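You operate a simulated robot arm through the tools that you are given. There is no shell and no other tool.

You run a simulated robot arm. Do the job below in one go: nothing can be reset, and whatever is moved stays where it is left.

Task
Dimple the silver trim strip at the 15 cm mark for its screw.
Fine: set the press head, then shut the clamp; one stroke only; open the clamp, park the head and lay the strip in the strip rest.

It is judged by the outcome, as a careful person would: the job done as asked, and still so three seconds after it is handed in. It fails if anything else is knocked over, pushed out of place, dropped, spilled or broken.

Robot
A 6-joint arm with a two-finger parallel gripper, fixed in place. Base frame: the origin is at the foot of the arm, x ahead of it, y to its left, z up; the work surface is at about z = 0.854. Readings come in m, degrees, newtons and seconds.
With the tool pointing down near the work surface it reaches from about 0.28 to 0.68 m from the base axis. Its first joint turns from -166.0 to 166.0 degrees. Payload 1.57 kg.
The TCP is the grasp point between the finger pads, 0.03 m short of the fingertips. In the tool frame z runs along the fingers and y along their closing line. The gripper opens to 0.11 m. The fingers are 0.024 m wide and 0.012 m thick; the gripper's body (0.048 by 0.112 m) begins 0.078 m behind the TCP.
Orientation is that of the tool frame in the base frame, as a unit quaternion [x, y, z, w]. With the fingers straight down and closing along the base's y, the tool's x points along the base's -x, its y along +y and its z along -z.

Tools
- The arm moves only by the tool move_arm. Its argument "rows" is a list of rows, each an object of numbers (a shift or turn left out is 0, a gripper value left out holds the last): "tx", "ty", "tz": the shift along the tool's x, y, z in units of 50 mm (1.0 is 50 mm); "rx", "ry", "rz": the turn, a rotation vector about the tool's x, y, z in units of 6 degrees (1.0 is 6 degrees). In form: [{"tx": .., "ty": .., "tz": .., "rx": .., "ry": .., "rz": ..}, ...]. A call has 1 to 20 rows; each row shifts and turns the commanded pose from where the row before left it, along the tool's axes as they then stand. "claw" is the closure in counts, from 0 (fully open) to 255 (shut), set as the call begins (left out, the last holds). A call with a number of a shift or a turn outside -1 to 1 is refused whole. Rows are played at 5 a second. More than 0.05 m and 8.6 degrees between two rows, or a gripper value outside its range, and nothing of the call is played. A pose out of reach is approached as far as the arm can. The call stops where the force on the tool passes 90 N (or 10 N more than at its start, if that is more) or the arm is blocked; 0.2 s more then pass. The fingers move at their own pace (about 0.108 m/s each) and stop on an object; they squeeze with about 33 N. The grip force told is the motor's: it shows also when the fingers shut on nothing. Time passes only in rows, and 0.2 s behind the last, so rows that do not move let the fingers close. The reply holds the time, the measured pose of the TCP, the force on the tool along the base axes, the opening and the grip force, in the units named above and with some noise, with the torque about the TCP (base axes, N m) and any sound that the robot's microphone picked up, and new pictures: "pictures" is both (left out), scene, wrist or none.
- Cameras (640 x 400 px; columns grow to the right, rows downward): "scene" is fixed at [0.0496, 0.5001, 1.6565]; the picture's right is [-0.89, -0.45, 0.00], its down [-0.25, 0.50, -0.83] and it looks along [0.38, -0.74, -0.56] (base axes); focal length 345 px, centre (320, 200). "wrist" rides on the gripper at [0.07, 0.016, -0.141] in the tool frame; the picture's right is [-0.23, 0.97, 0.00], its down [-0.85, -0.20, -0.48] and it looks along [-0.47, -0.11, 0.88] (tool axes); focal length 222 px, centre (320, 200). There is no depth. A picture from a camera that has moved, and an enlarged one, comes with that camera's place and axes in the base frame and with its lens.
- raise_lower(by): slides the trunk up (or, below 0, down) by that many m; the arm rides with it, the base frame stays. It gives what a move gives, with no picture.
- close_up(camera, box): a new picture of the part [left, top, right, bottom] of that camera's present view, enlarged. No time passes.
- sign_off(): hands the job in; it is judged then, once.

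Nothing tells you positions but the pictures and the camera data. Unless the task says otherwise, let go and move clear before handing in.

The tools are called after "Emit:" as name(argument=value, ...) on one line, values as JSON. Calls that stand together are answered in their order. move_arm: Moves the arm, as the interface text tells. Its arguments: {"type":"object","properties":{"rows":{"type":"array","items":{"type":"object","properties":{"tx":{"type":"number"},"ty":{"type":"number"},"tz":{"type":"number"},"rx":{"type":"number"},"ry":{"type":"number"},"rz":{"type":"number"}}}},"claw":{"type":"number"},"pictures":{"type":"string","enum":["both","scene","wrist","none"]}},"required":["rows"]} The other tools are called the same way: raise_lower (by) slides the trunk up or down; close_up (camera, box) takes an enlarged picture of a part of a camera's view; sign_off () hands the job in.

At the start:

```text
clock: 0.0
tool_pos: [0.468, -0.0393, 1.3612]
tcp_rot: [0.0, 1.0, 0.0, -0.001]
ft_force: [0.2, 0.8, -0.1]
torque: [-0.01, -0.02, 0.0]
finger_gap: 0.11
grasp_force: 0.1
trunk travel left (down, up): [-0.225, 0.365]
```

scene: 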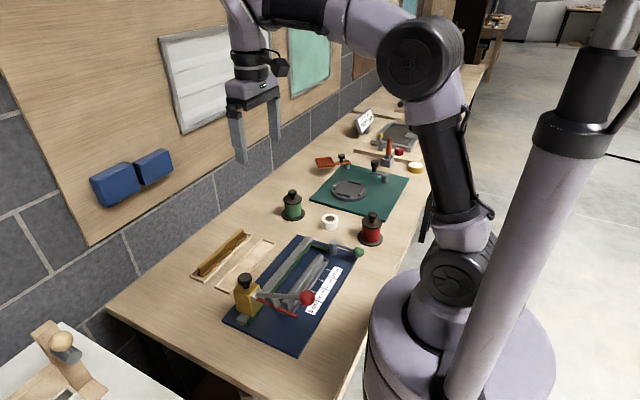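
wrist: 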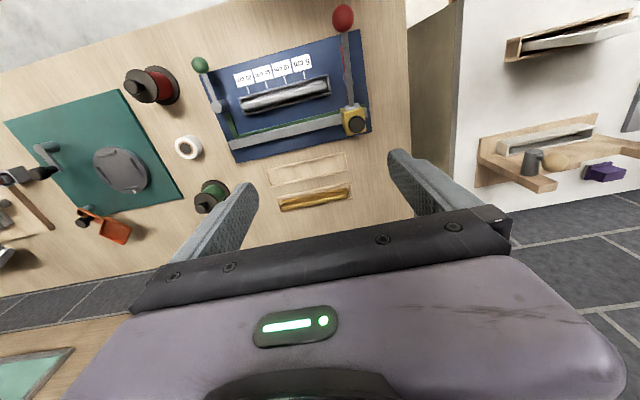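

I see a blue base plate with a press (yellow head, red-ball lever), a clamp with a green knob, a label strip with positions, and wooden trays beside it. I'll take enlarged views first to understand the fixture.

Emit:
close_up(camera="scene", box=[180, 220, 380, 350])

Emit:
close_up(camera="wrist", box=[180, 0, 400, 220])

Emit:
close_up(camera="wrist", box=[220, 40, 340, 115])

```text
3.08 times, centred on (280, 285) of scene
camera zoom: at [0.0496, 0.5001, 1.6565], right [-0.89, -0.45, 0.0], down [-0.25, 0.5, -0.83], along [0.38, -0.74, -0.56], focal length 1060 px, centre (443, -62)
```

zoom: 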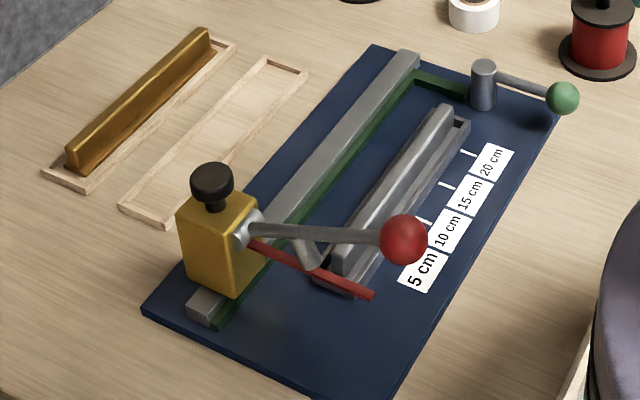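

```text
1.82 times, centred on (290, 110) of wrist
camera zoom: at [0.3975, -0.0241, 1.5021], right [0.23, 0.97, 0.0], down [0.85, -0.2, 0.48], along [0.47, -0.11, -0.88], focal length 404 px, centre (374, 364)
```

zoom: 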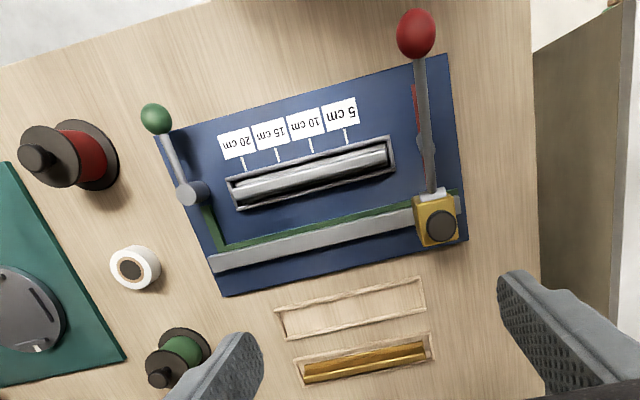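

```text
5.33 times, centred on (280, 78) of wrist
camera zoom: at [0.3975, -0.0241, 1.5021], right [0.23, 0.97, 0.0], down [0.85, -0.2, 0.48], along [0.47, -0.11, -0.88], focal length 1185 px, centre (533, 853)
```

zoom: 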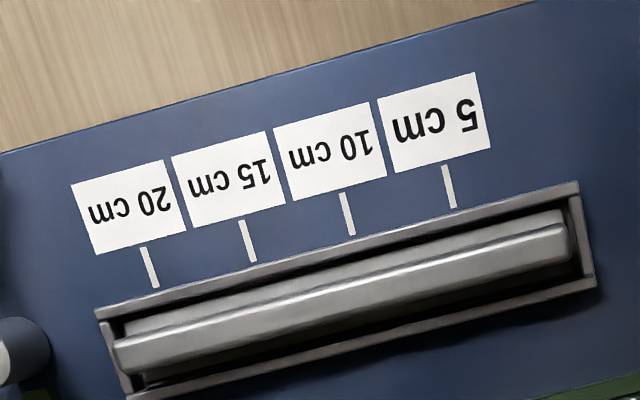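

The fixture is clear now: the blue plate spans about x 0.32–0.56, y −0.31–0.09, and the silver strip lies in a trough at x≈0.42. The press head is at about (0.50, 0.036) on the rail, and the 15 cm tick is near y≈−0.16. The clamp post is at about (0.40, −0.273), with its green ball at (0.313, −0.277). I'll move in for closer looks before touching anything.

Emit:
move_arm(rows=[{"tx": 0.227, "ty": -0.537, "tz": 0.533}, {"tx": 0.227, "ty": -0.537, "tz": 0.533}, {"tx": 0.227, "ty": -0.537, "tz": 0.533}, {"tx": 0.227, "ty": -0.537, "tz": 0.533}, {"tx": 0.227, "ty": -0.537, "tz": 0.533}, {"tx": 0.227, "ty": -0.537, "tz": 0.533}, {}], pictures="both")

```text
clock: 1.6
tool_pos: [0.3988, -0.2011, 1.2007]
tcp_rot: [0.0, 1.0, 0.0, 0.001]
ft_force: [-0.7, 0.4, -0.1]
torque: [0.01, -0.01, 0.0]
finger_gap: 0.1102
grasp_force: 0.1
trunk travel left (down, up): [-0.225, 0.365]
camera wrist: at [0.3278, -0.1854, 1.3429], right [0.23, 0.97, 0.0], down [0.85, -0.2, 0.48], along [0.47, -0.11, -0.88], focal length 222 px, centre (320, 200)
```

scene: 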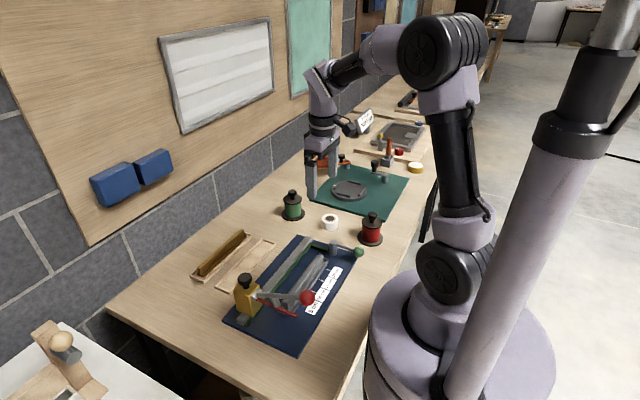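
wrist: 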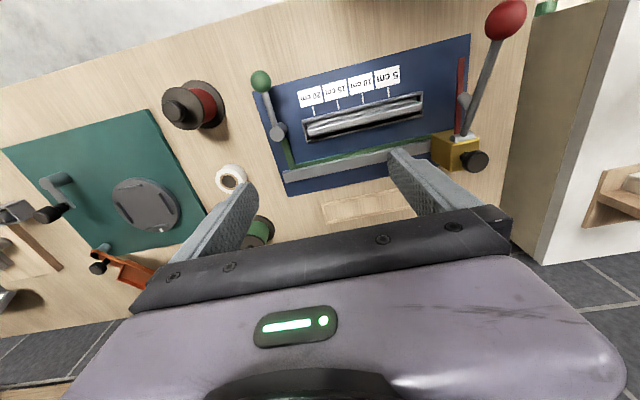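

Emit:
close_up(camera="wrist", box=[230, 50, 390, 200])

Emit:
close_up(camera="wrist", box=[380, 0, 540, 190])

Emit:
close_up(camera="scene", box=[300, 220, 380, 275])

Emit:
close_up(camera="scene", box=[220, 265, 330, 335])

```text
2.67 times, centred on (310, 125) of wrist
camera zoom: at [0.3278, -0.1854, 1.3429], right [0.23, 0.97, 0.0], down [0.85, -0.2, 0.48], along [0.47, -0.11, -0.88], focal length 592 px, centre (347, 400)
```

zoom: 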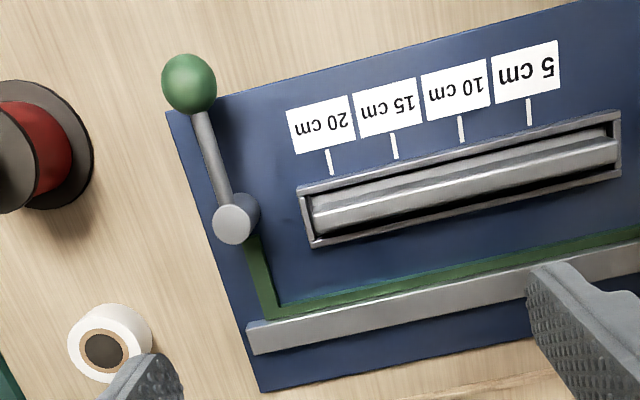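

```text
2.11 times, centred on (460, 95) of wrist
camera zoom: at [0.3278, -0.1854, 1.3429], right [0.23, 0.97, 0.0], down [0.85, -0.2, 0.48], along [0.47, -0.11, -0.88], focal length 468 px, centre (25, 421)
```

zoom: 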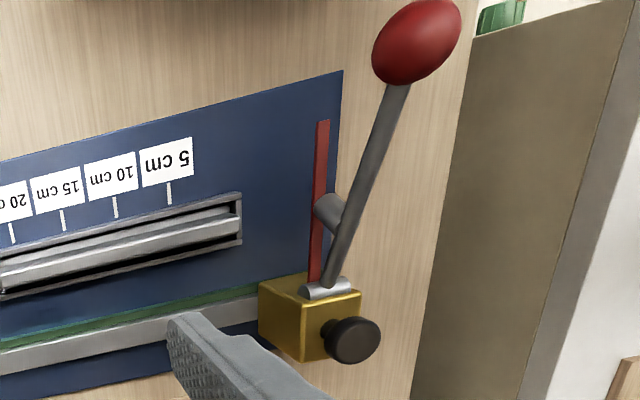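

```text
7.27 times, centred on (340, 248) of scene
camera zoom: at [0.0496, 0.5001, 1.6565], right [-0.89, -0.45, 0.0], down [-0.25, 0.5, -0.83], along [0.38, -0.74, -0.56], focal length 2506 px, centre (174, -146)
```

zoom: 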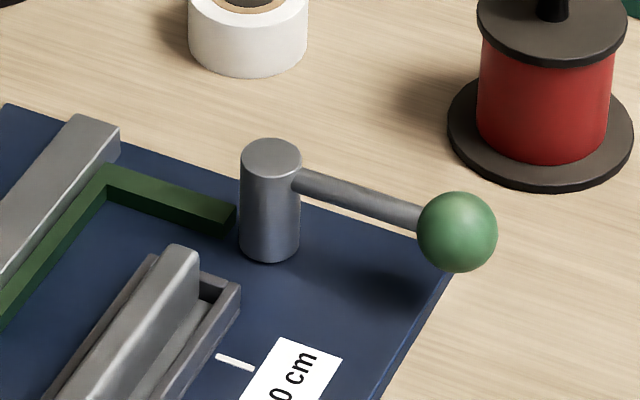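

```text
5.71 times, centred on (275, 300) of scene
camera zoom: at [0.0496, 0.5001, 1.6565], right [-0.89, -0.45, 0.0], down [-0.25, 0.5, -0.83], along [0.38, -0.74, -0.56], focal length 1969 px, centre (577, -371)
```

zoom: 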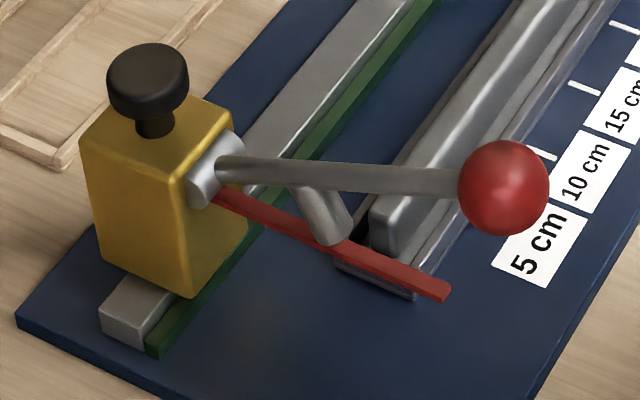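

The head carries a red pointer bar, a punch under the lever, and a black grip knob at about (0.503, 0.035, 0.99). The clamp lever is horizontal at z≈0.91. I'll look straight down on the head from closer in.

Emit:
move_arm(rows=[{"tx": -0.17, "ty": 0.737, "tz": 0.133}, {"tx": -0.17, "ty": 0.737, "tz": 0.133}, {"tx": -0.17, "ty": 0.737, "tz": 0.133}, {"tx": -0.17, "ty": 0.737, "tz": 0.133}, {"tx": -0.17, "ty": 0.737, "tz": 0.133}, {"tx": -0.17, "ty": 0.737, "tz": 0.133}, {}], pictures="wrist")

```text
clock: 3.2
tool_pos: [0.4503, 0.0231, 1.1607]
tcp_rot: [0.0, 1.0, 0.0, 0.0]
ft_force: [0.3, 0.9, 0.1]
torque: [0.01, 0.0, -0.02]
finger_gap: 0.1101
grasp_force: 0.1
trunk travel left (down, up): [-0.225, 0.365]
camera wrist: at [0.3794, 0.0393, 1.3018], right [0.23, 0.97, 0.0], down [0.85, -0.2, 0.48], along [0.47, -0.11, -0.88], focal length 222 px, centre (320, 200)
```

wrist: 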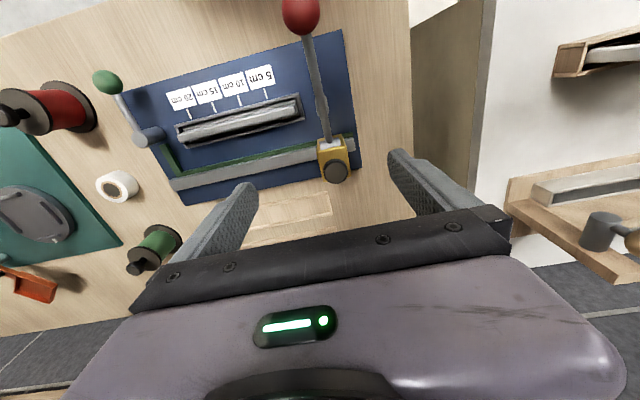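

Emit:
close_up(camera="wrist", box=[260, 0, 370, 200])

Emit:
close_up(camera="wrist", box=[165, 80, 315, 170])

Emit:
close_up(camera="wrist", box=[500, 20, 640, 290])

Emit:
close_up(camera="scene", box=[0, 300, 200, 400])

```text
2.00 times, centred on (315, 100) of wrist
camera zoom: at [0.3794, 0.0393, 1.3018], right [0.23, 0.97, 0.0], down [0.85, -0.2, 0.48], along [0.47, -0.11, -0.88], focal length 444 px, centre (330, 400)
```

zoom: 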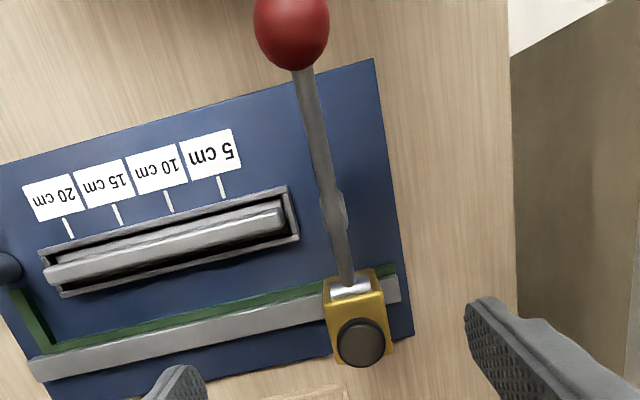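

```text
4.27 times, centred on (240, 125) of wrist
camera zoom: at [0.3794, 0.0393, 1.3018], right [0.23, 0.97, 0.0], down [0.85, -0.2, 0.48], along [0.47, -0.11, -0.88], focal length 948 px, centre (661, 520)
```

zoom: 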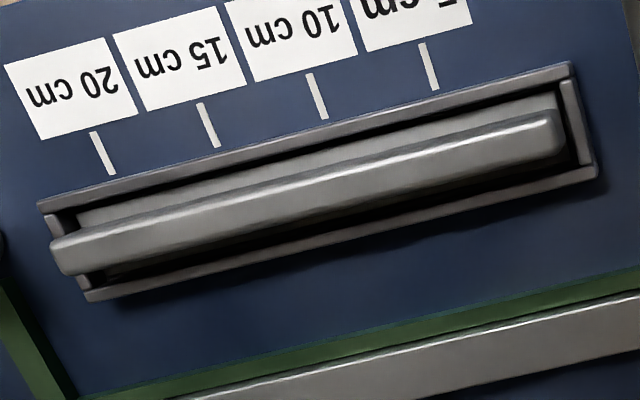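

```text
1.48 times, centred on (570, 155) of wrist
camera zoom: at [0.3794, 0.0393, 1.3018], right [0.23, 0.97, 0.0], down [0.85, -0.2, 0.48], along [0.47, -0.11, -0.88], focal length 329 px, centre (-50, 267)
```

zoom: 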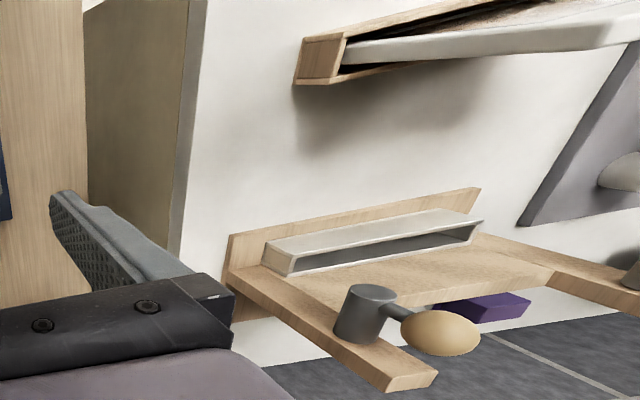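

```text
3.20 times, centred on (100, 350) of scene
camera zoom: at [0.0496, 0.5001, 1.6565], right [-0.89, -0.45, 0.0], down [-0.25, 0.5, -0.83], along [0.38, -0.74, -0.56], focal length 1103 px, centre (1024, -280)
```

zoom: 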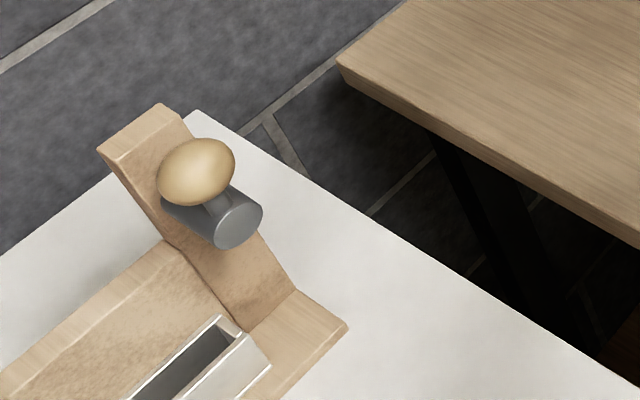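

The head knob sits at about (0.501, 0.035, 0.99) with open space around it. I'll go down over it with the fingers open, closing along y.

Emit:
move_arm(rows=[{"tx": -0.507, "ty": 0.115, "tz": 0.3}, {"tx": -0.507, "ty": 0.115, "tz": 0.3}, {"tz": 0.6}, {"tz": 0.6}, {"tz": 0.5}, {"tz": 0.4}, {}], pictures="both")

```text
clock: 4.8
tool_pos: [0.5034, 0.0311, 1.0266]
tcp_rot: [0.001, 1.0, -0.001, 0.0]
ft_force: [0.4, -0.5, -0.5]
torque: [0.02, 0.03, 0.0]
finger_gap: 0.11
grasp_force: 0.1
trunk travel left (down, up): [-0.225, 0.365]
camera wrist: at [0.4328, 0.0466, 1.1666], right [0.23, 0.97, 0.0], down [0.85, -0.2, 0.48], along [0.47, -0.11, -0.88], focal length 222 px, centre (320, 200)
```

scene: 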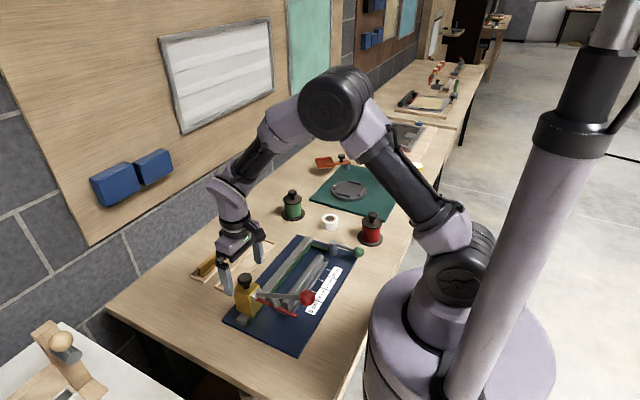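
wrist: 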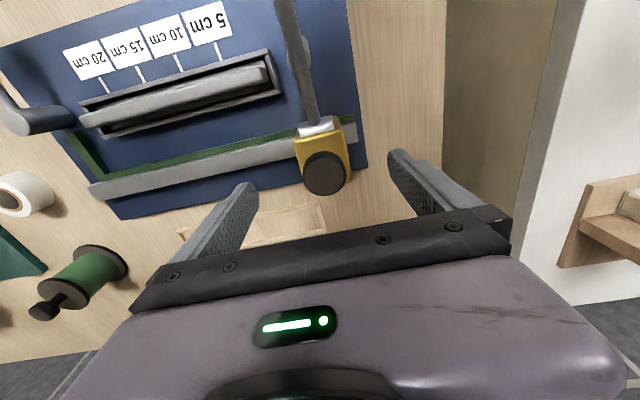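

The knob is directly below the open fingers at about (0.499, 0.035). I'll lower to grip height and close on it.

Emit:
move_arm(rows=[{"tx": 0.04, "ty": 0.04, "tz": 0.33}, {"tx": 0.04, "ty": 0.03, "tz": 0.33}, {}], pictures="both")

Emit:
move_arm(rows=[{}, {}, {}, {}, {}], claw=255, pictures="both")

```text
clock: 5.6
tool_pos: [0.4983, 0.0336, 0.9914]
tcp_rot: [0.0, 1.0, 0.001, 0.0]
ft_force: [-1.0, -0.2, -0.1]
torque: [-0.02, 0.01, 0.03]
finger_gap: 0.11
grasp_force: 0.1
trunk travel left (down, up): [-0.225, 0.365]
camera wrist: at [0.4278, 0.0494, 1.1334], right [0.23, 0.97, 0.0], down [0.85, -0.2, 0.48], along [0.47, -0.11, -0.88], focal length 222 px, centre (320, 200)
```

scene: 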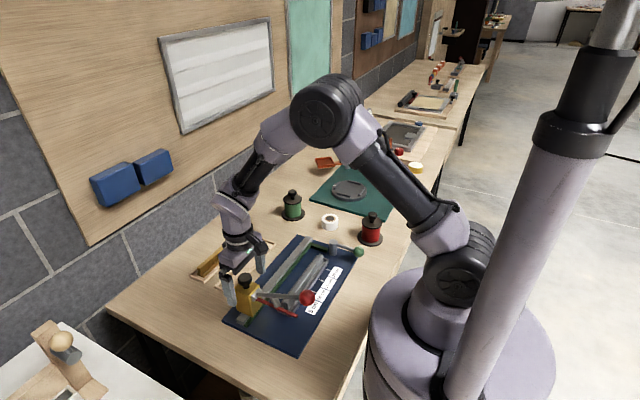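
wrist: 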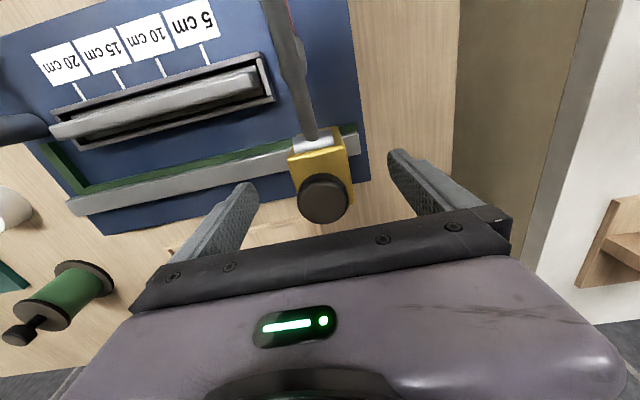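

```text
clock: 6.8
tool_pos: [0.4986, 0.0347, 0.9913]
tcp_rot: [0.0, 1.0, 0.0, 0.0]
ft_force: [-1.3, 3.7, -1.2]
torque: [0.18, -0.07, 0.17]
finger_gap: 0.0478
grasp_force: 45.2
trunk travel left (down, up): [-0.225, 0.365]
camera wrist: at [0.4278, 0.0497, 1.1335], right [0.23, 0.97, 0.0], down [0.85, -0.2, 0.48], along [0.47, -0.11, -0.88], focal length 222 px, centre (320, 200)
```

scene: 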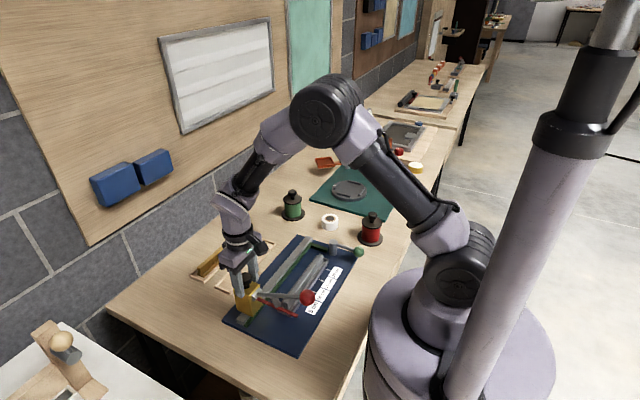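
wrist: 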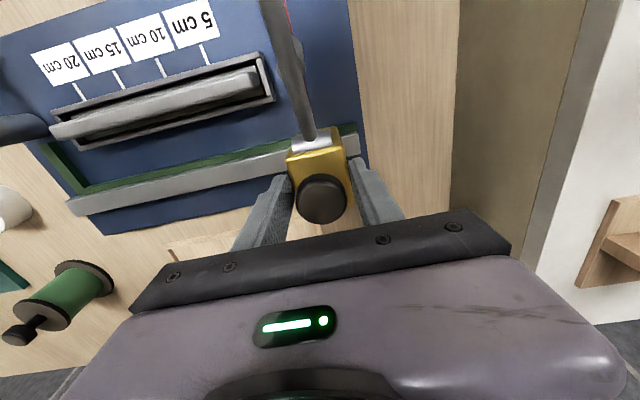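

The fingers closed at a 48 mm gap, so they seem to be on the top of the yellow body around the knob. I'll try a short slide in −y to see whether the head moves freely.

Emit:
move_arm(rows=[{"ty": -0.2}, {"ty": -0.2}, {}], pictures="both")

```text
clock: 7.6
tool_pos: [0.4979, 0.0134, 0.9922]
tcp_rot: [0.0, 1.0, 0.0, 0.0]
ft_force: [2.6, 3.2, 13.8]
torque: [0.13, 1.16, 0.11]
finger_gap: 0.0479
grasp_force: 44.3
trunk travel left (down, up): [-0.225, 0.365]
camera wrist: at [0.4275, 0.03, 1.1333], right [0.23, 0.97, 0.0], down [0.85, -0.2, 0.48], along [0.47, -0.11, -0.88], focal length 222 px, centre (320, 200)
```

scene: 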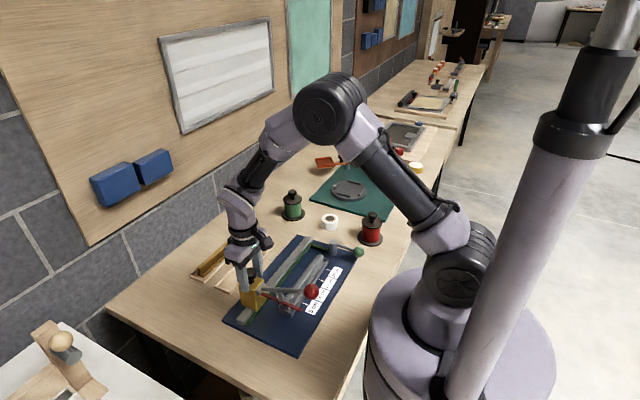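
wrist: 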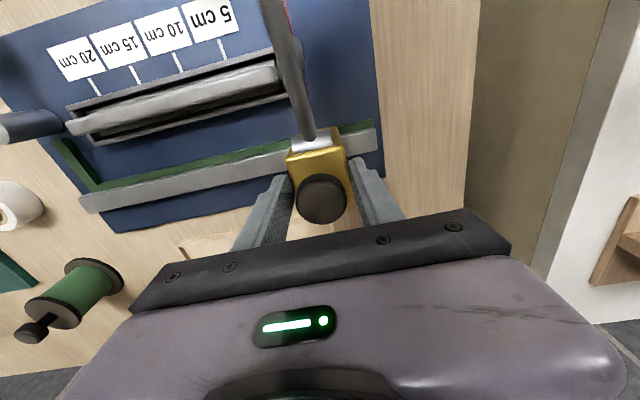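

The head slides freely with the gripper. I'll carry on to just short of the 15 cm mark.

Emit:
move_arm(rows=[{"ty": -0.3}, {"ty": -0.3}, {"ty": -0.3}, {"ty": -0.3}, {"ty": -0.3}, {"ty": -0.3}, {"ty": -0.3}, {"ty": -0.3}, {"ty": -0.3}, {"ty": -0.3}, {"ty": -0.3}, {"ty": -0.1}, {}], pictures="both")

Emit:
close_up(camera="scene", box=[270, 230, 370, 310])

```text
clock: 10.4
tool_pos: [0.4981, -0.1538, 0.9911]
tcp_rot: [0.0, 1.0, 0.001, 0.0]
ft_force: [6.6, 4.1, 0.6]
torque: [0.33, -1.26, -0.01]
finger_gap: 0.0477
grasp_force: 44.7
trunk travel left (down, up): [-0.225, 0.365]
camera wrist: at [0.4275, -0.1377, 1.1333], right [0.23, 0.97, 0.0], down [0.85, -0.2, 0.48], along [0.47, -0.11, -0.88], focal length 222 px, centre (320, 200)
```

scene: 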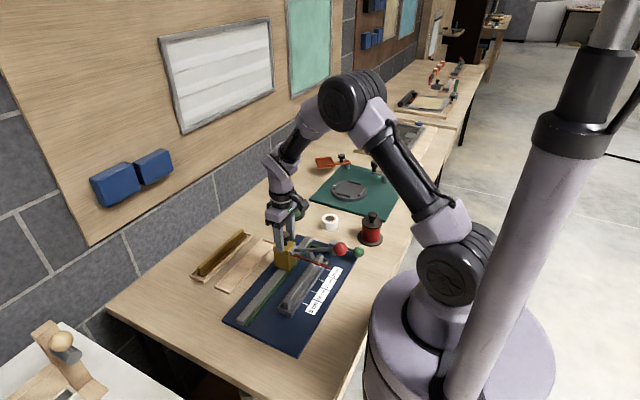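
wrist: 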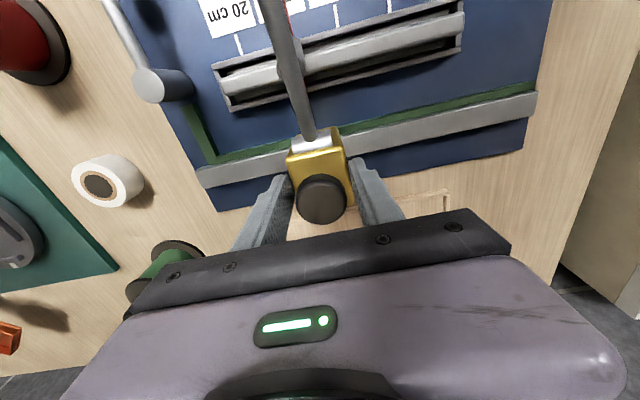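

```text
5.00 times, centred on (320, 270) of scene
camera zoom: at [0.0496, 0.5001, 1.6565], right [-0.89, -0.45, 0.0], down [-0.25, 0.5, -0.83], along [0.38, -0.74, -0.56], focal length 1723 px, centre (320, -150)
```

zoom: 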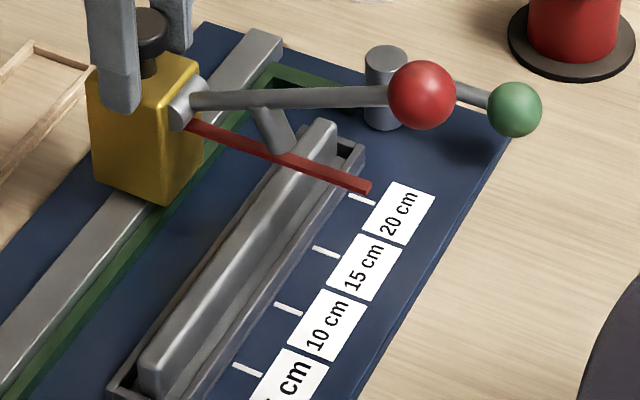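

The head is at y≈−0.154, with the pointer just short of the 15 cm tick. I'll nudge it another 6 mm, release, and check the alignment from straight above.

Emit:
move_arm(rows=[{"ty": -0.06}, {"ty": -0.06}, {}, {}], pictures="none")

Emit:
move_arm(rows=[{}, {}, {}], claw=90, pictures="scene")

```text
clock: 11.4
tool_pos: [0.4973, -0.16, 0.9907]
tcp_rot: [0.0, 1.0, 0.0, 0.0]
ft_force: [5.3, 5.9, 10.1]
torque: [0.38, 1.15, 0.0]
finger_gap: 0.048
grasp_force: 44.6
trunk travel left (down, up): [-0.225, 0.365]
```

```text
clock: 12.2
tool_pos: [0.4976, -0.1607, 0.9914]
tcp_rot: [0.0, 1.0, 0.0, 0.0]
ft_force: [0.3, -0.4, 0.4]
torque: [0.02, 0.01, 0.0]
finger_gap: 0.0712
grasp_force: 0.0
trunk travel left (down, up): [-0.225, 0.365]
```

scene: 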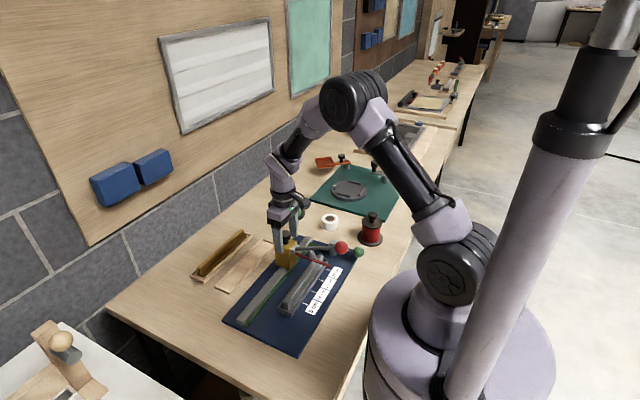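

The head is released at y≈−0.160. I'll rise and check the pointer against the tick from two sides, so the height offset cancels out.

Emit:
move_arm(rows=[{"tz": -0.6}, {"tz": -0.8}, {"tz": -0.8}, {"tx": 0.5, "ty": 0.25, "tz": -0.4}, {"tx": 0.5, "ty": 0.25}, {"tx": 0.5, "ty": 0.2}, {}], pictures="wrist")

Emit:
close_up(camera="wrist", box=[200, 0, 360, 150])

```text
clock: 13.8
tool_pos: [0.4226, -0.1243, 1.1229]
tcp_rot: [0.0, 1.0, -0.001, 0.0]
ft_force: [0.5, -0.1, -0.8]
torque: [-0.01, 0.02, 0.01]
finger_gap: 0.0712
grasp_force: 0.1
trunk travel left (down, up): [-0.225, 0.365]
camera wrist: at [0.3519, -0.1082, 1.264], right [0.23, 0.97, 0.0], down [0.85, -0.2, 0.48], along [0.47, -0.11, -0.88], focal length 222 px, centre (320, 200)
```

wrist: 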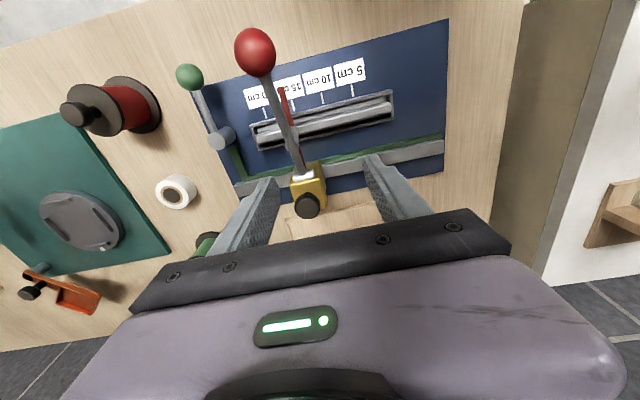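

```text
2.67 times, centred on (280, 75) of wrist
camera zoom: at [0.3519, -0.1082, 1.264], right [0.23, 0.97, 0.0], down [0.85, -0.2, 0.48], along [0.47, -0.11, -0.88], focal length 592 px, centre (427, 533)
```

zoom: 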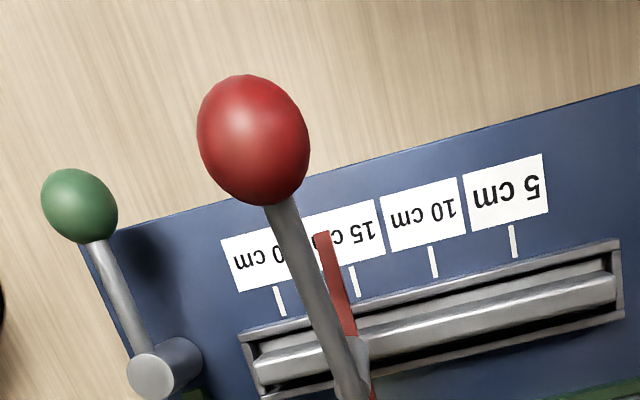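

From this side the pointer and the 15 cm tick come out at about the same y (−0.1616 against −0.1617). I'll check again from the opposite side.

Emit:
move_arm(rows=[{"ty": -0.7}, {"ty": -0.7}, {"ty": -0.7}, {}], pictures="none")

Emit:
close_up(camera="wrist", box=[280, 0, 440, 150])

Emit:
close_up(camera="scene", box=[280, 230, 370, 300])

```text
clock: 14.8
tool_pos: [0.4209, -0.2298, 1.1225]
tcp_rot: [-0.001, 1.0, 0.0, 0.001]
ft_force: [-0.2, 0.3, -1.1]
torque: [-0.01, -0.04, -0.02]
finger_gap: 0.0712
grasp_force: 0.1
trunk travel left (down, up): [-0.225, 0.365]
```

```text
2.67 times, centred on (360, 75) of wrist
camera zoom: at [0.3504, -0.2139, 1.2633], right [0.23, 0.97, 0.0], down [0.86, -0.2, 0.48], along [0.47, -0.11, -0.88], focal length 592 px, centre (213, 533)
```

zoom: 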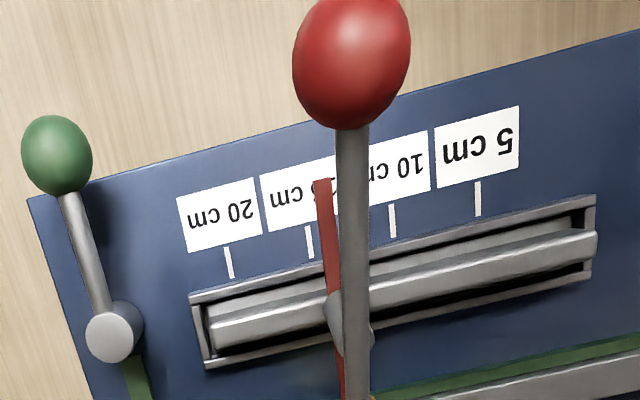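

```text
5.71 times, centred on (325, 265) of scene
camera zoom: at [0.0496, 0.5001, 1.6565], right [-0.89, -0.45, 0.0], down [-0.25, 0.5, -0.83], along [0.38, -0.74, -0.56], focal length 1969 px, centre (291, -171)
```

zoom: 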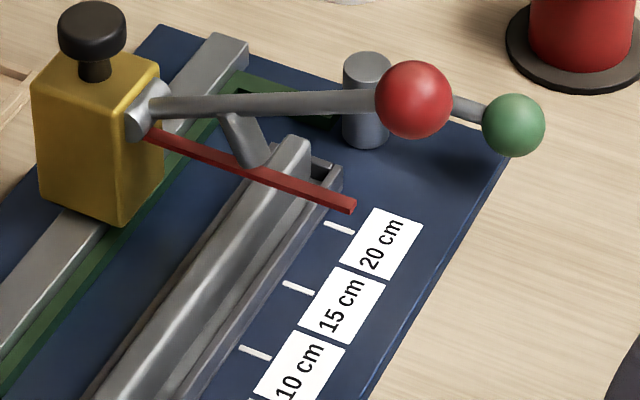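

From both sides the pointer is within about 0.5 mm of the 15 cm tick, so the head is set. Next is the clamp: the green ball is at about (0.311, −0.284, 0.908) and its post at (0.400, −0.284), so I'll hover over the ball.

Emit:
move_arm(rows=[{"tx": 0.733, "ty": -0.36}, {"tx": 0.733, "ty": -0.36}, {"tx": 0.733, "ty": -0.36}, {"tz": 0.7}, {"tz": 0.7}, {"tz": 0.6}, {}], pictures="both")

```text
clock: 16.4
tool_pos: [0.3141, -0.2841, 1.021]
tcp_rot: [0.0, 1.0, 0.001, 0.0]
ft_force: [-0.2, -0.2, 0.8]
torque: [-0.01, 0.02, -0.02]
finger_gap: 0.0712
grasp_force: 0.1
trunk travel left (down, up): [-0.225, 0.365]
camera wrist: at [0.2423, -0.2689, 1.1619], right [0.23, 0.97, 0.0], down [0.85, -0.2, 0.48], along [0.47, -0.11, -0.88], focal length 222 px, centre (320, 200)
```

scene: 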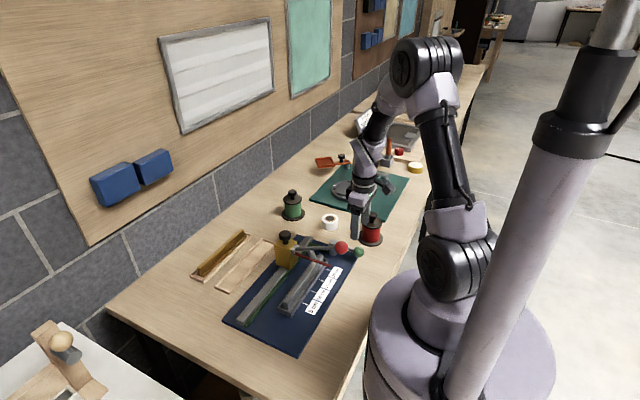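
wrist: 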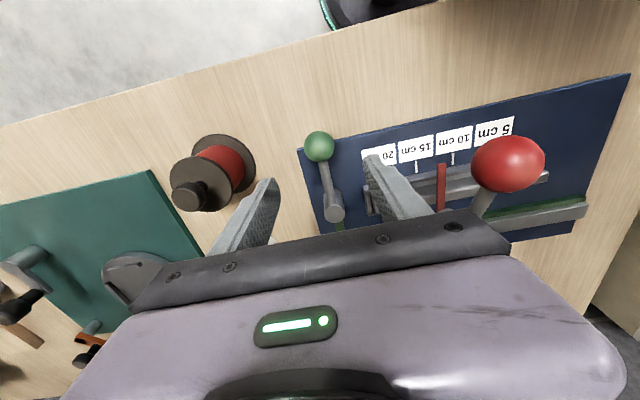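

The ball is centred beneath the fingers. I'll lower around it and close.

Emit:
move_arm(rows=[{"tx": 0.1, "tz": 0.6}, {"tz": 0.6}, {"tz": 0.6}, {"tz": 0.38}, {}], pictures="wrist")

Emit:
move_arm(rows=[{}, {}, {}, {}], claw=255, pictures="both")

```text
clock: 17.6
tool_pos: [0.3073, -0.2842, 0.9132]
tcp_rot: [0.0, 1.0, 0.0, 0.0]
ft_force: [0.4, -0.5, -0.1]
torque: [0.01, 0.01, -0.01]
finger_gap: 0.0713
grasp_force: 0.1
trunk travel left (down, up): [-0.225, 0.365]
camera wrist: at [0.2368, -0.2681, 1.055], right [0.23, 0.97, 0.0], down [0.85, -0.2, 0.48], along [0.47, -0.11, -0.88], focal length 222 px, centre (320, 200)
```

wrist: 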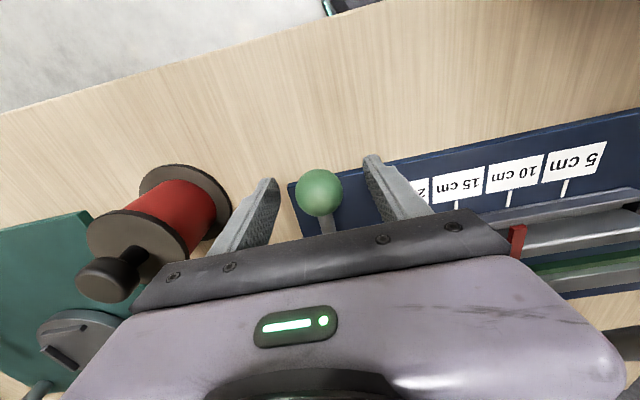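

```text
clock: 18.6
tool_pos: [0.3068, -0.283, 0.9137]
tcp_rot: [0.0, 1.0, 0.001, 0.0]
ft_force: [-1.1, -1.0, -3.5]
torque: [0.01, 0.03, 0.01]
finger_gap: 0.0353
grasp_force: 42.0
trunk travel left (down, up): [-0.225, 0.365]
camera wrist: at [0.2367, -0.2682, 1.0552], right [0.23, 0.97, 0.0], down [0.86, -0.2, 0.48], along [0.47, -0.11, -0.88], focal length 222 px, centre (320, 200)
```

scene: 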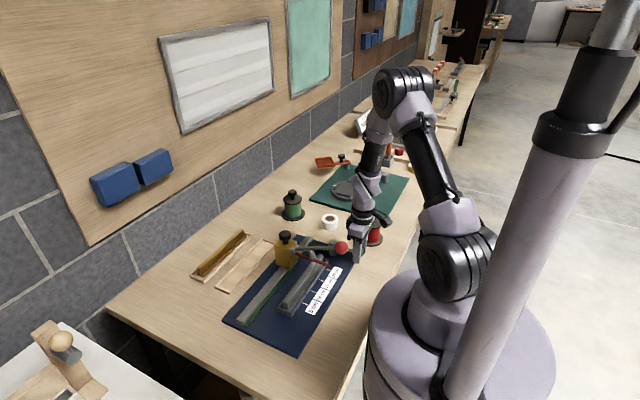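
wrist: 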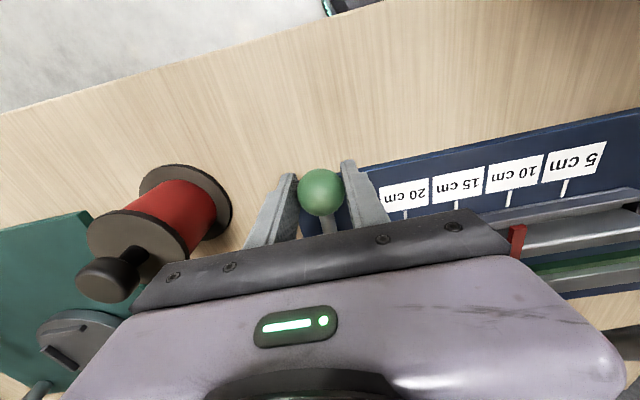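

The ball is gripped (35 mm gap). I'll test small nudges each way to see which way the clamp lever turns.

Emit:
move_arm(rows=[{"ty": -0.06}, {"ty": -0.06}, {}], pictures="none")

```text
clock: 19.4
tool_pos: [0.3072, -0.2863, 0.9138]
tcp_rot: [0.001, 1.0, 0.0, -0.002]
ft_force: [0.5, 35.2, -3.2]
torque: [0.41, 0.46, 0.37]
finger_gap: 0.0354
grasp_force: 42.6
trunk travel left (down, up): [-0.225, 0.365]
```

In −y it resists with 35 N after only 3 mm, which looks like an end stop. I'll go back and test +y.

Emit:
move_arm(rows=[{"ty": 0.06}, {"ty": 0.06}, {}], pictures="none")

Emit:
move_arm(rows=[{"ty": 0.06}, {"ty": 0.06}, {}], pictures="none")

```text
clock: 20.2
tool_pos: [0.3064, -0.2849, 0.9137]
tcp_rot: [0.0, 1.0, 0.0, 0.002]
ft_force: [-18.4, 0.5, -8.2]
torque: [-0.24, -0.06, -0.28]
finger_gap: 0.035
grasp_force: 41.6
trunk travel left (down, up): [-0.225, 0.365]
```

```text
clock: 21.0
tool_pos: [0.3083, -0.279, 0.9134]
tcp_rot: [0.0, 1.0, -0.001, 0.001]
ft_force: [-4.6, -5.0, -11.0]
torque: [-0.12, -0.43, -0.57]
finger_gap: 0.0351
grasp_force: 42.5
trunk travel left (down, up): [-0.225, 0.365]
```

In +y the lever swings freely with about 5 N, so shutting is a clockwise swing toward +y. A gripped swing would bring my gripper body close to the press lever. I'll let go, rise, turn the tool so its narrow side faces the press, and push the rod with closed fingers instead.

Emit:
move_arm(rows=[{}, {}, {"tz": -0.5}, {"tz": -0.7}, {"tz": -0.8}, {}], claw=90, pictures="none")

Emit:
move_arm(rows=[{"rz": -1}, {"rz": -1}, {"rz": -1}, {"rz": -1}, {"rz": -1}, {"rz": -1}, {"rz": -1}, {"rz": -1}, {"rz": -1}, {"rz": -1}, {"rz": -1}, {"rz": -1}, {"rz": -1}, {"rz": -1}, {"rz": -1}, {}], claw=255, pictures="both")

```text
clock: 22.4
tool_pos: [0.3095, -0.2813, 1.0127]
tcp_rot: [0.0, 1.0, 0.0, 0.0]
ft_force: [0.5, -0.9, -0.1]
torque: [0.01, 0.01, 0.0]
finger_gap: 0.0709
grasp_force: 0.1
trunk travel left (down, up): [-0.225, 0.365]
```

```text
clock: 25.8
tool_pos: [0.3096, -0.2784, 1.0129]
tcp_rot: [0.707, -0.707, 0.0, -0.001]
ft_force: [-0.1, -0.7, 0.4]
torque: [0.0, -0.01, -0.01]
finger_gap: 0.0
grasp_force: 21.2
trunk travel left (down, up): [-0.225, 0.365]
camera wrist: at [0.2913, -0.3489, 1.1547], right [-0.97, 0.23, 0.0], down [0.2, 0.86, 0.48], along [0.11, 0.47, -0.88], focal length 222 px, centre (320, 200)
```

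scene: 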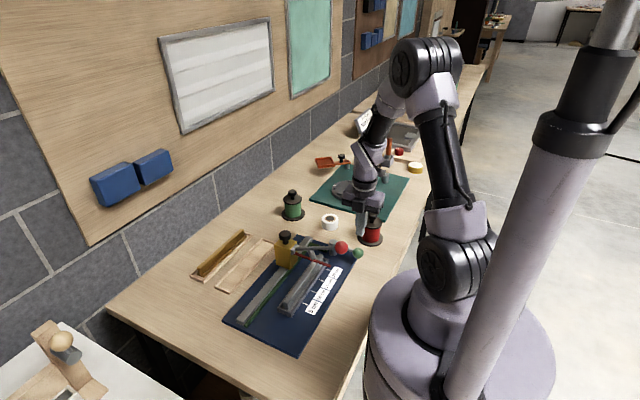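
wrist: 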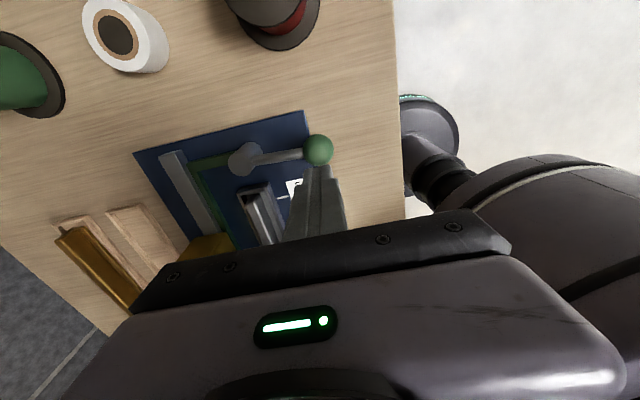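

Emit:
close_up(camera="wrist", box=[180, 100, 360, 220])

Emit:
close_up(camera="scene", box=[300, 200, 400, 280])

```text
3.33 times, centred on (270, 160) of wrist
camera zoom: at [0.2913, -0.3489, 1.1547], right [-0.97, 0.23, 0.0], down [0.2, 0.86, 0.48], along [0.11, 0.47, -0.88], focal length 740 px, centre (487, 333)
```

zoom: 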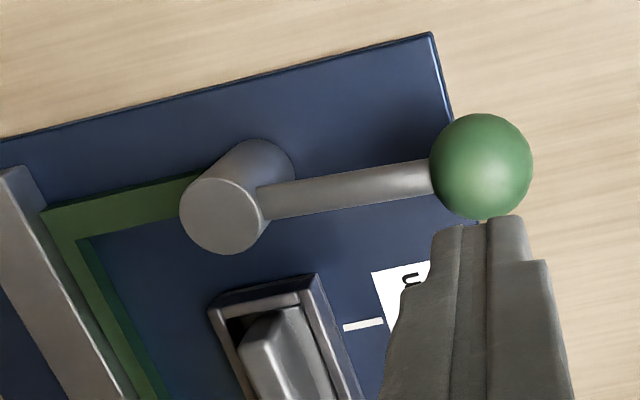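

```text
5.00 times, centred on (350, 240) of scene
camera zoom: at [0.0496, 0.5001, 1.6565], right [-0.89, -0.45, 0.0], down [-0.25, 0.5, -0.83], along [0.38, -0.74, -0.56], focal length 1723 px, centre (170, 0)
```

zoom: 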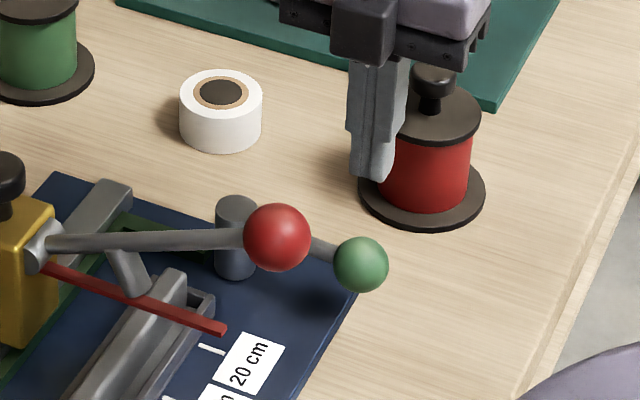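

Post at about (0.399, −0.285), ball at (0.309, −0.281). I'll set the closed fingers down on the −y side of the clamp rod, then push it round in an arc.

Emit:
move_arm(rows=[{"tx": 0.37, "ty": -0.33}, {"tx": 0.36, "ty": -0.32}, {"tz": 0.6}, {"tz": 0.6}, {"tz": 0.62}, {}], pictures="both")

```text
clock: 27.2
tool_pos: [0.3388, -0.3145, 0.9238]
tcp_rot: [0.707, -0.707, 0.0, 0.001]
ft_force: [0.3, 0.2, 0.4]
torque: [-0.02, 0.02, 0.01]
finger_gap: 0.0
grasp_force: 21.4
trunk travel left (down, up): [-0.225, 0.365]
camera wrist: at [0.3208, -0.3836, 1.0643], right [-0.97, 0.23, 0.0], down [0.2, 0.86, 0.48], along [0.11, 0.47, -0.88], focal length 222 px, centre (320, 200)
```

scene: 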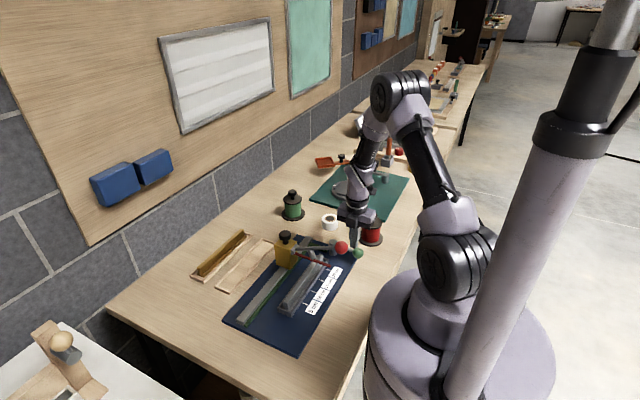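
wrist: 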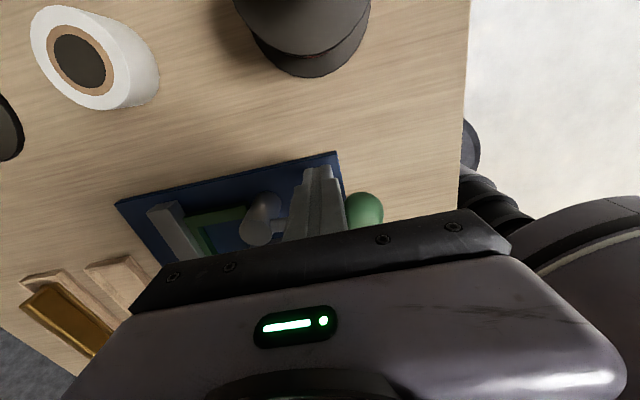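

The fingers are behind the rod, between the post and the ball. Pushing the first part of the arc now, while watching the forces.

Emit:
move_arm(rows=[{"tx": -0.18, "ty": 0.0}, {"tx": -0.208, "ty": 0.04}, {"tx": -0.214, "ty": 0.02}, {"tx": -0.214, "ty": -0.02}, {}], pictures="scene")

Emit:
close_up(camera="scene", box=[300, 200, 400, 280])

```text
clock: 28.4
tool_pos: [0.3381, -0.272, 0.922]
tcp_rot: [0.708, -0.707, 0.0, 0.0]
ft_force: [0.1, -2.6, 0.7]
torque: [-0.06, -0.03, -0.02]
finger_gap: 0.0
grasp_force: 21.7
trunk travel left (down, up): [-0.225, 0.365]
```

scene: 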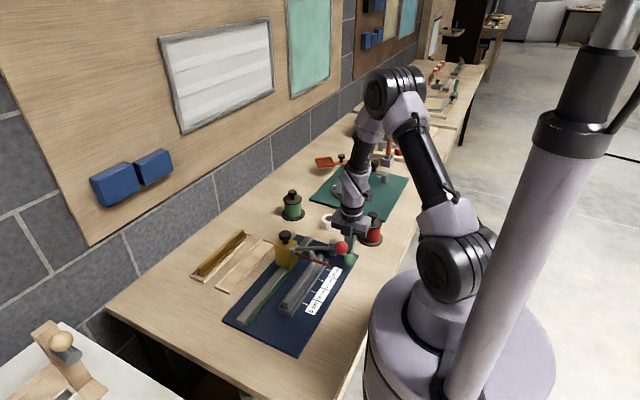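

```text
5.00 times, centred on (350, 240) of scene
camera zoom: at [0.0496, 0.5001, 1.6565], right [-0.89, -0.45, 0.0], down [-0.25, 0.5, -0.83], along [0.38, -0.74, -0.56], focal length 1723 px, centre (170, 0)
```

zoom: 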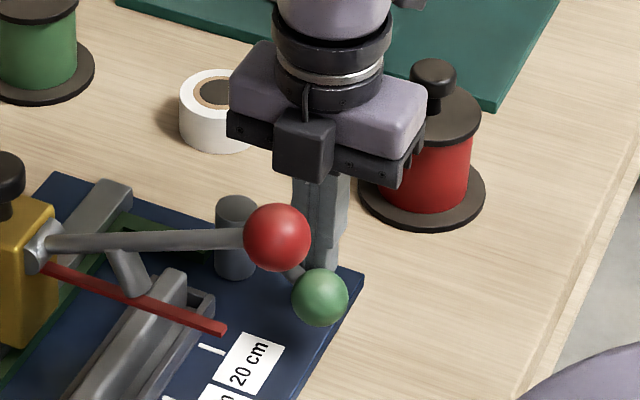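

The lever is turning smoothly at about 3 N. I'll continue along the arc to roughly 60°.

Emit:
move_arm(rows=[{"tx": -0.208, "ty": -0.056}, {"tx": -0.194, "ty": -0.09}, {"tx": -0.176, "ty": -0.124}, {}], pictures="none")

Emit:
close_up(camera="scene", box=[290, 200, 390, 280])

```text
clock: 29.4
tool_pos: [0.3507, -0.2428, 0.9222]
tcp_rot: [0.707, -0.707, 0.0, -0.001]
ft_force: [-0.5, 0.0, -0.7]
torque: [0.01, 0.01, -0.02]
finger_gap: 0.0002
grasp_force: 21.7
trunk travel left (down, up): [-0.225, 0.365]
```

```text
5.00 times, centred on (340, 240) of scene
camera zoom: at [0.0496, 0.5001, 1.6565], right [-0.89, -0.45, 0.0], down [-0.25, 0.5, -0.83], along [0.38, -0.74, -0.56], focal length 1723 px, centre (220, 0)
```

zoom: 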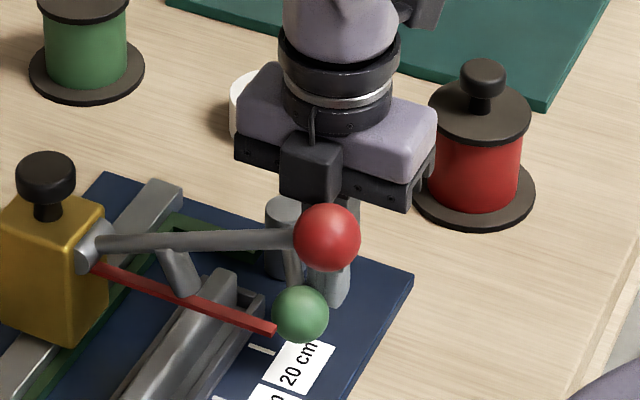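

The ball is now at about 63° of swing, around (0.358, −0.204). I'll go on slowly, watching for a stop.

Emit:
move_arm(rows=[{"tx": -0.152, "ty": -0.154}, {}], pictures="none")

Emit:
move_arm(rows=[{"tx": -0.124, "ty": -0.174}, {}], pictures="none")

Emit:
close_up(camera="scene", box=[290, 200, 390, 280])

```text
clock: 30.0
tool_pos: [0.3596, -0.2348, 0.921]
tcp_rot: [-0.707, 0.708, 0.0, -0.001]
ft_force: [0.1, 0.0, 0.3]
torque: [0.02, -0.02, 0.0]
finger_gap: 0.0
grasp_force: 21.3
trunk travel left (down, up): [-0.225, 0.365]
```

```text
clock: 30.6
tool_pos: [0.3625, -0.2329, 0.9207]
tcp_rot: [-0.707, 0.708, 0.002, 0.003]
ft_force: [-57.1, -52.0, -2.4]
torque: [-0.77, 0.85, 0.16]
finger_gap: 0.0001
grasp_force: 21.5
trunk travel left (down, up): [-0.225, 0.365]
```

```text
5.00 times, centred on (340, 240) of scene
camera zoom: at [0.0496, 0.5001, 1.6565], right [-0.89, -0.45, 0.0], down [-0.25, 0.5, -0.83], along [0.38, -0.74, -0.56], focal length 1723 px, centre (220, 0)
```

zoom: 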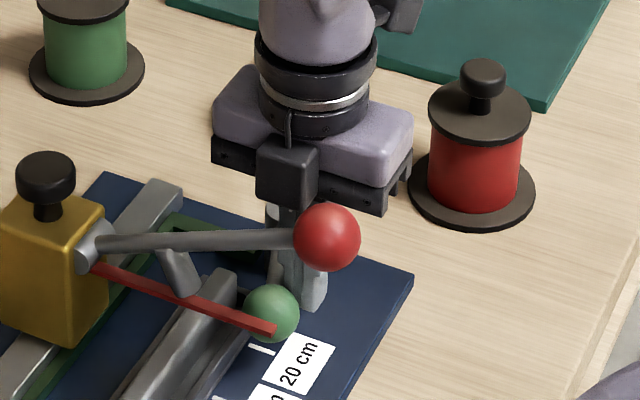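

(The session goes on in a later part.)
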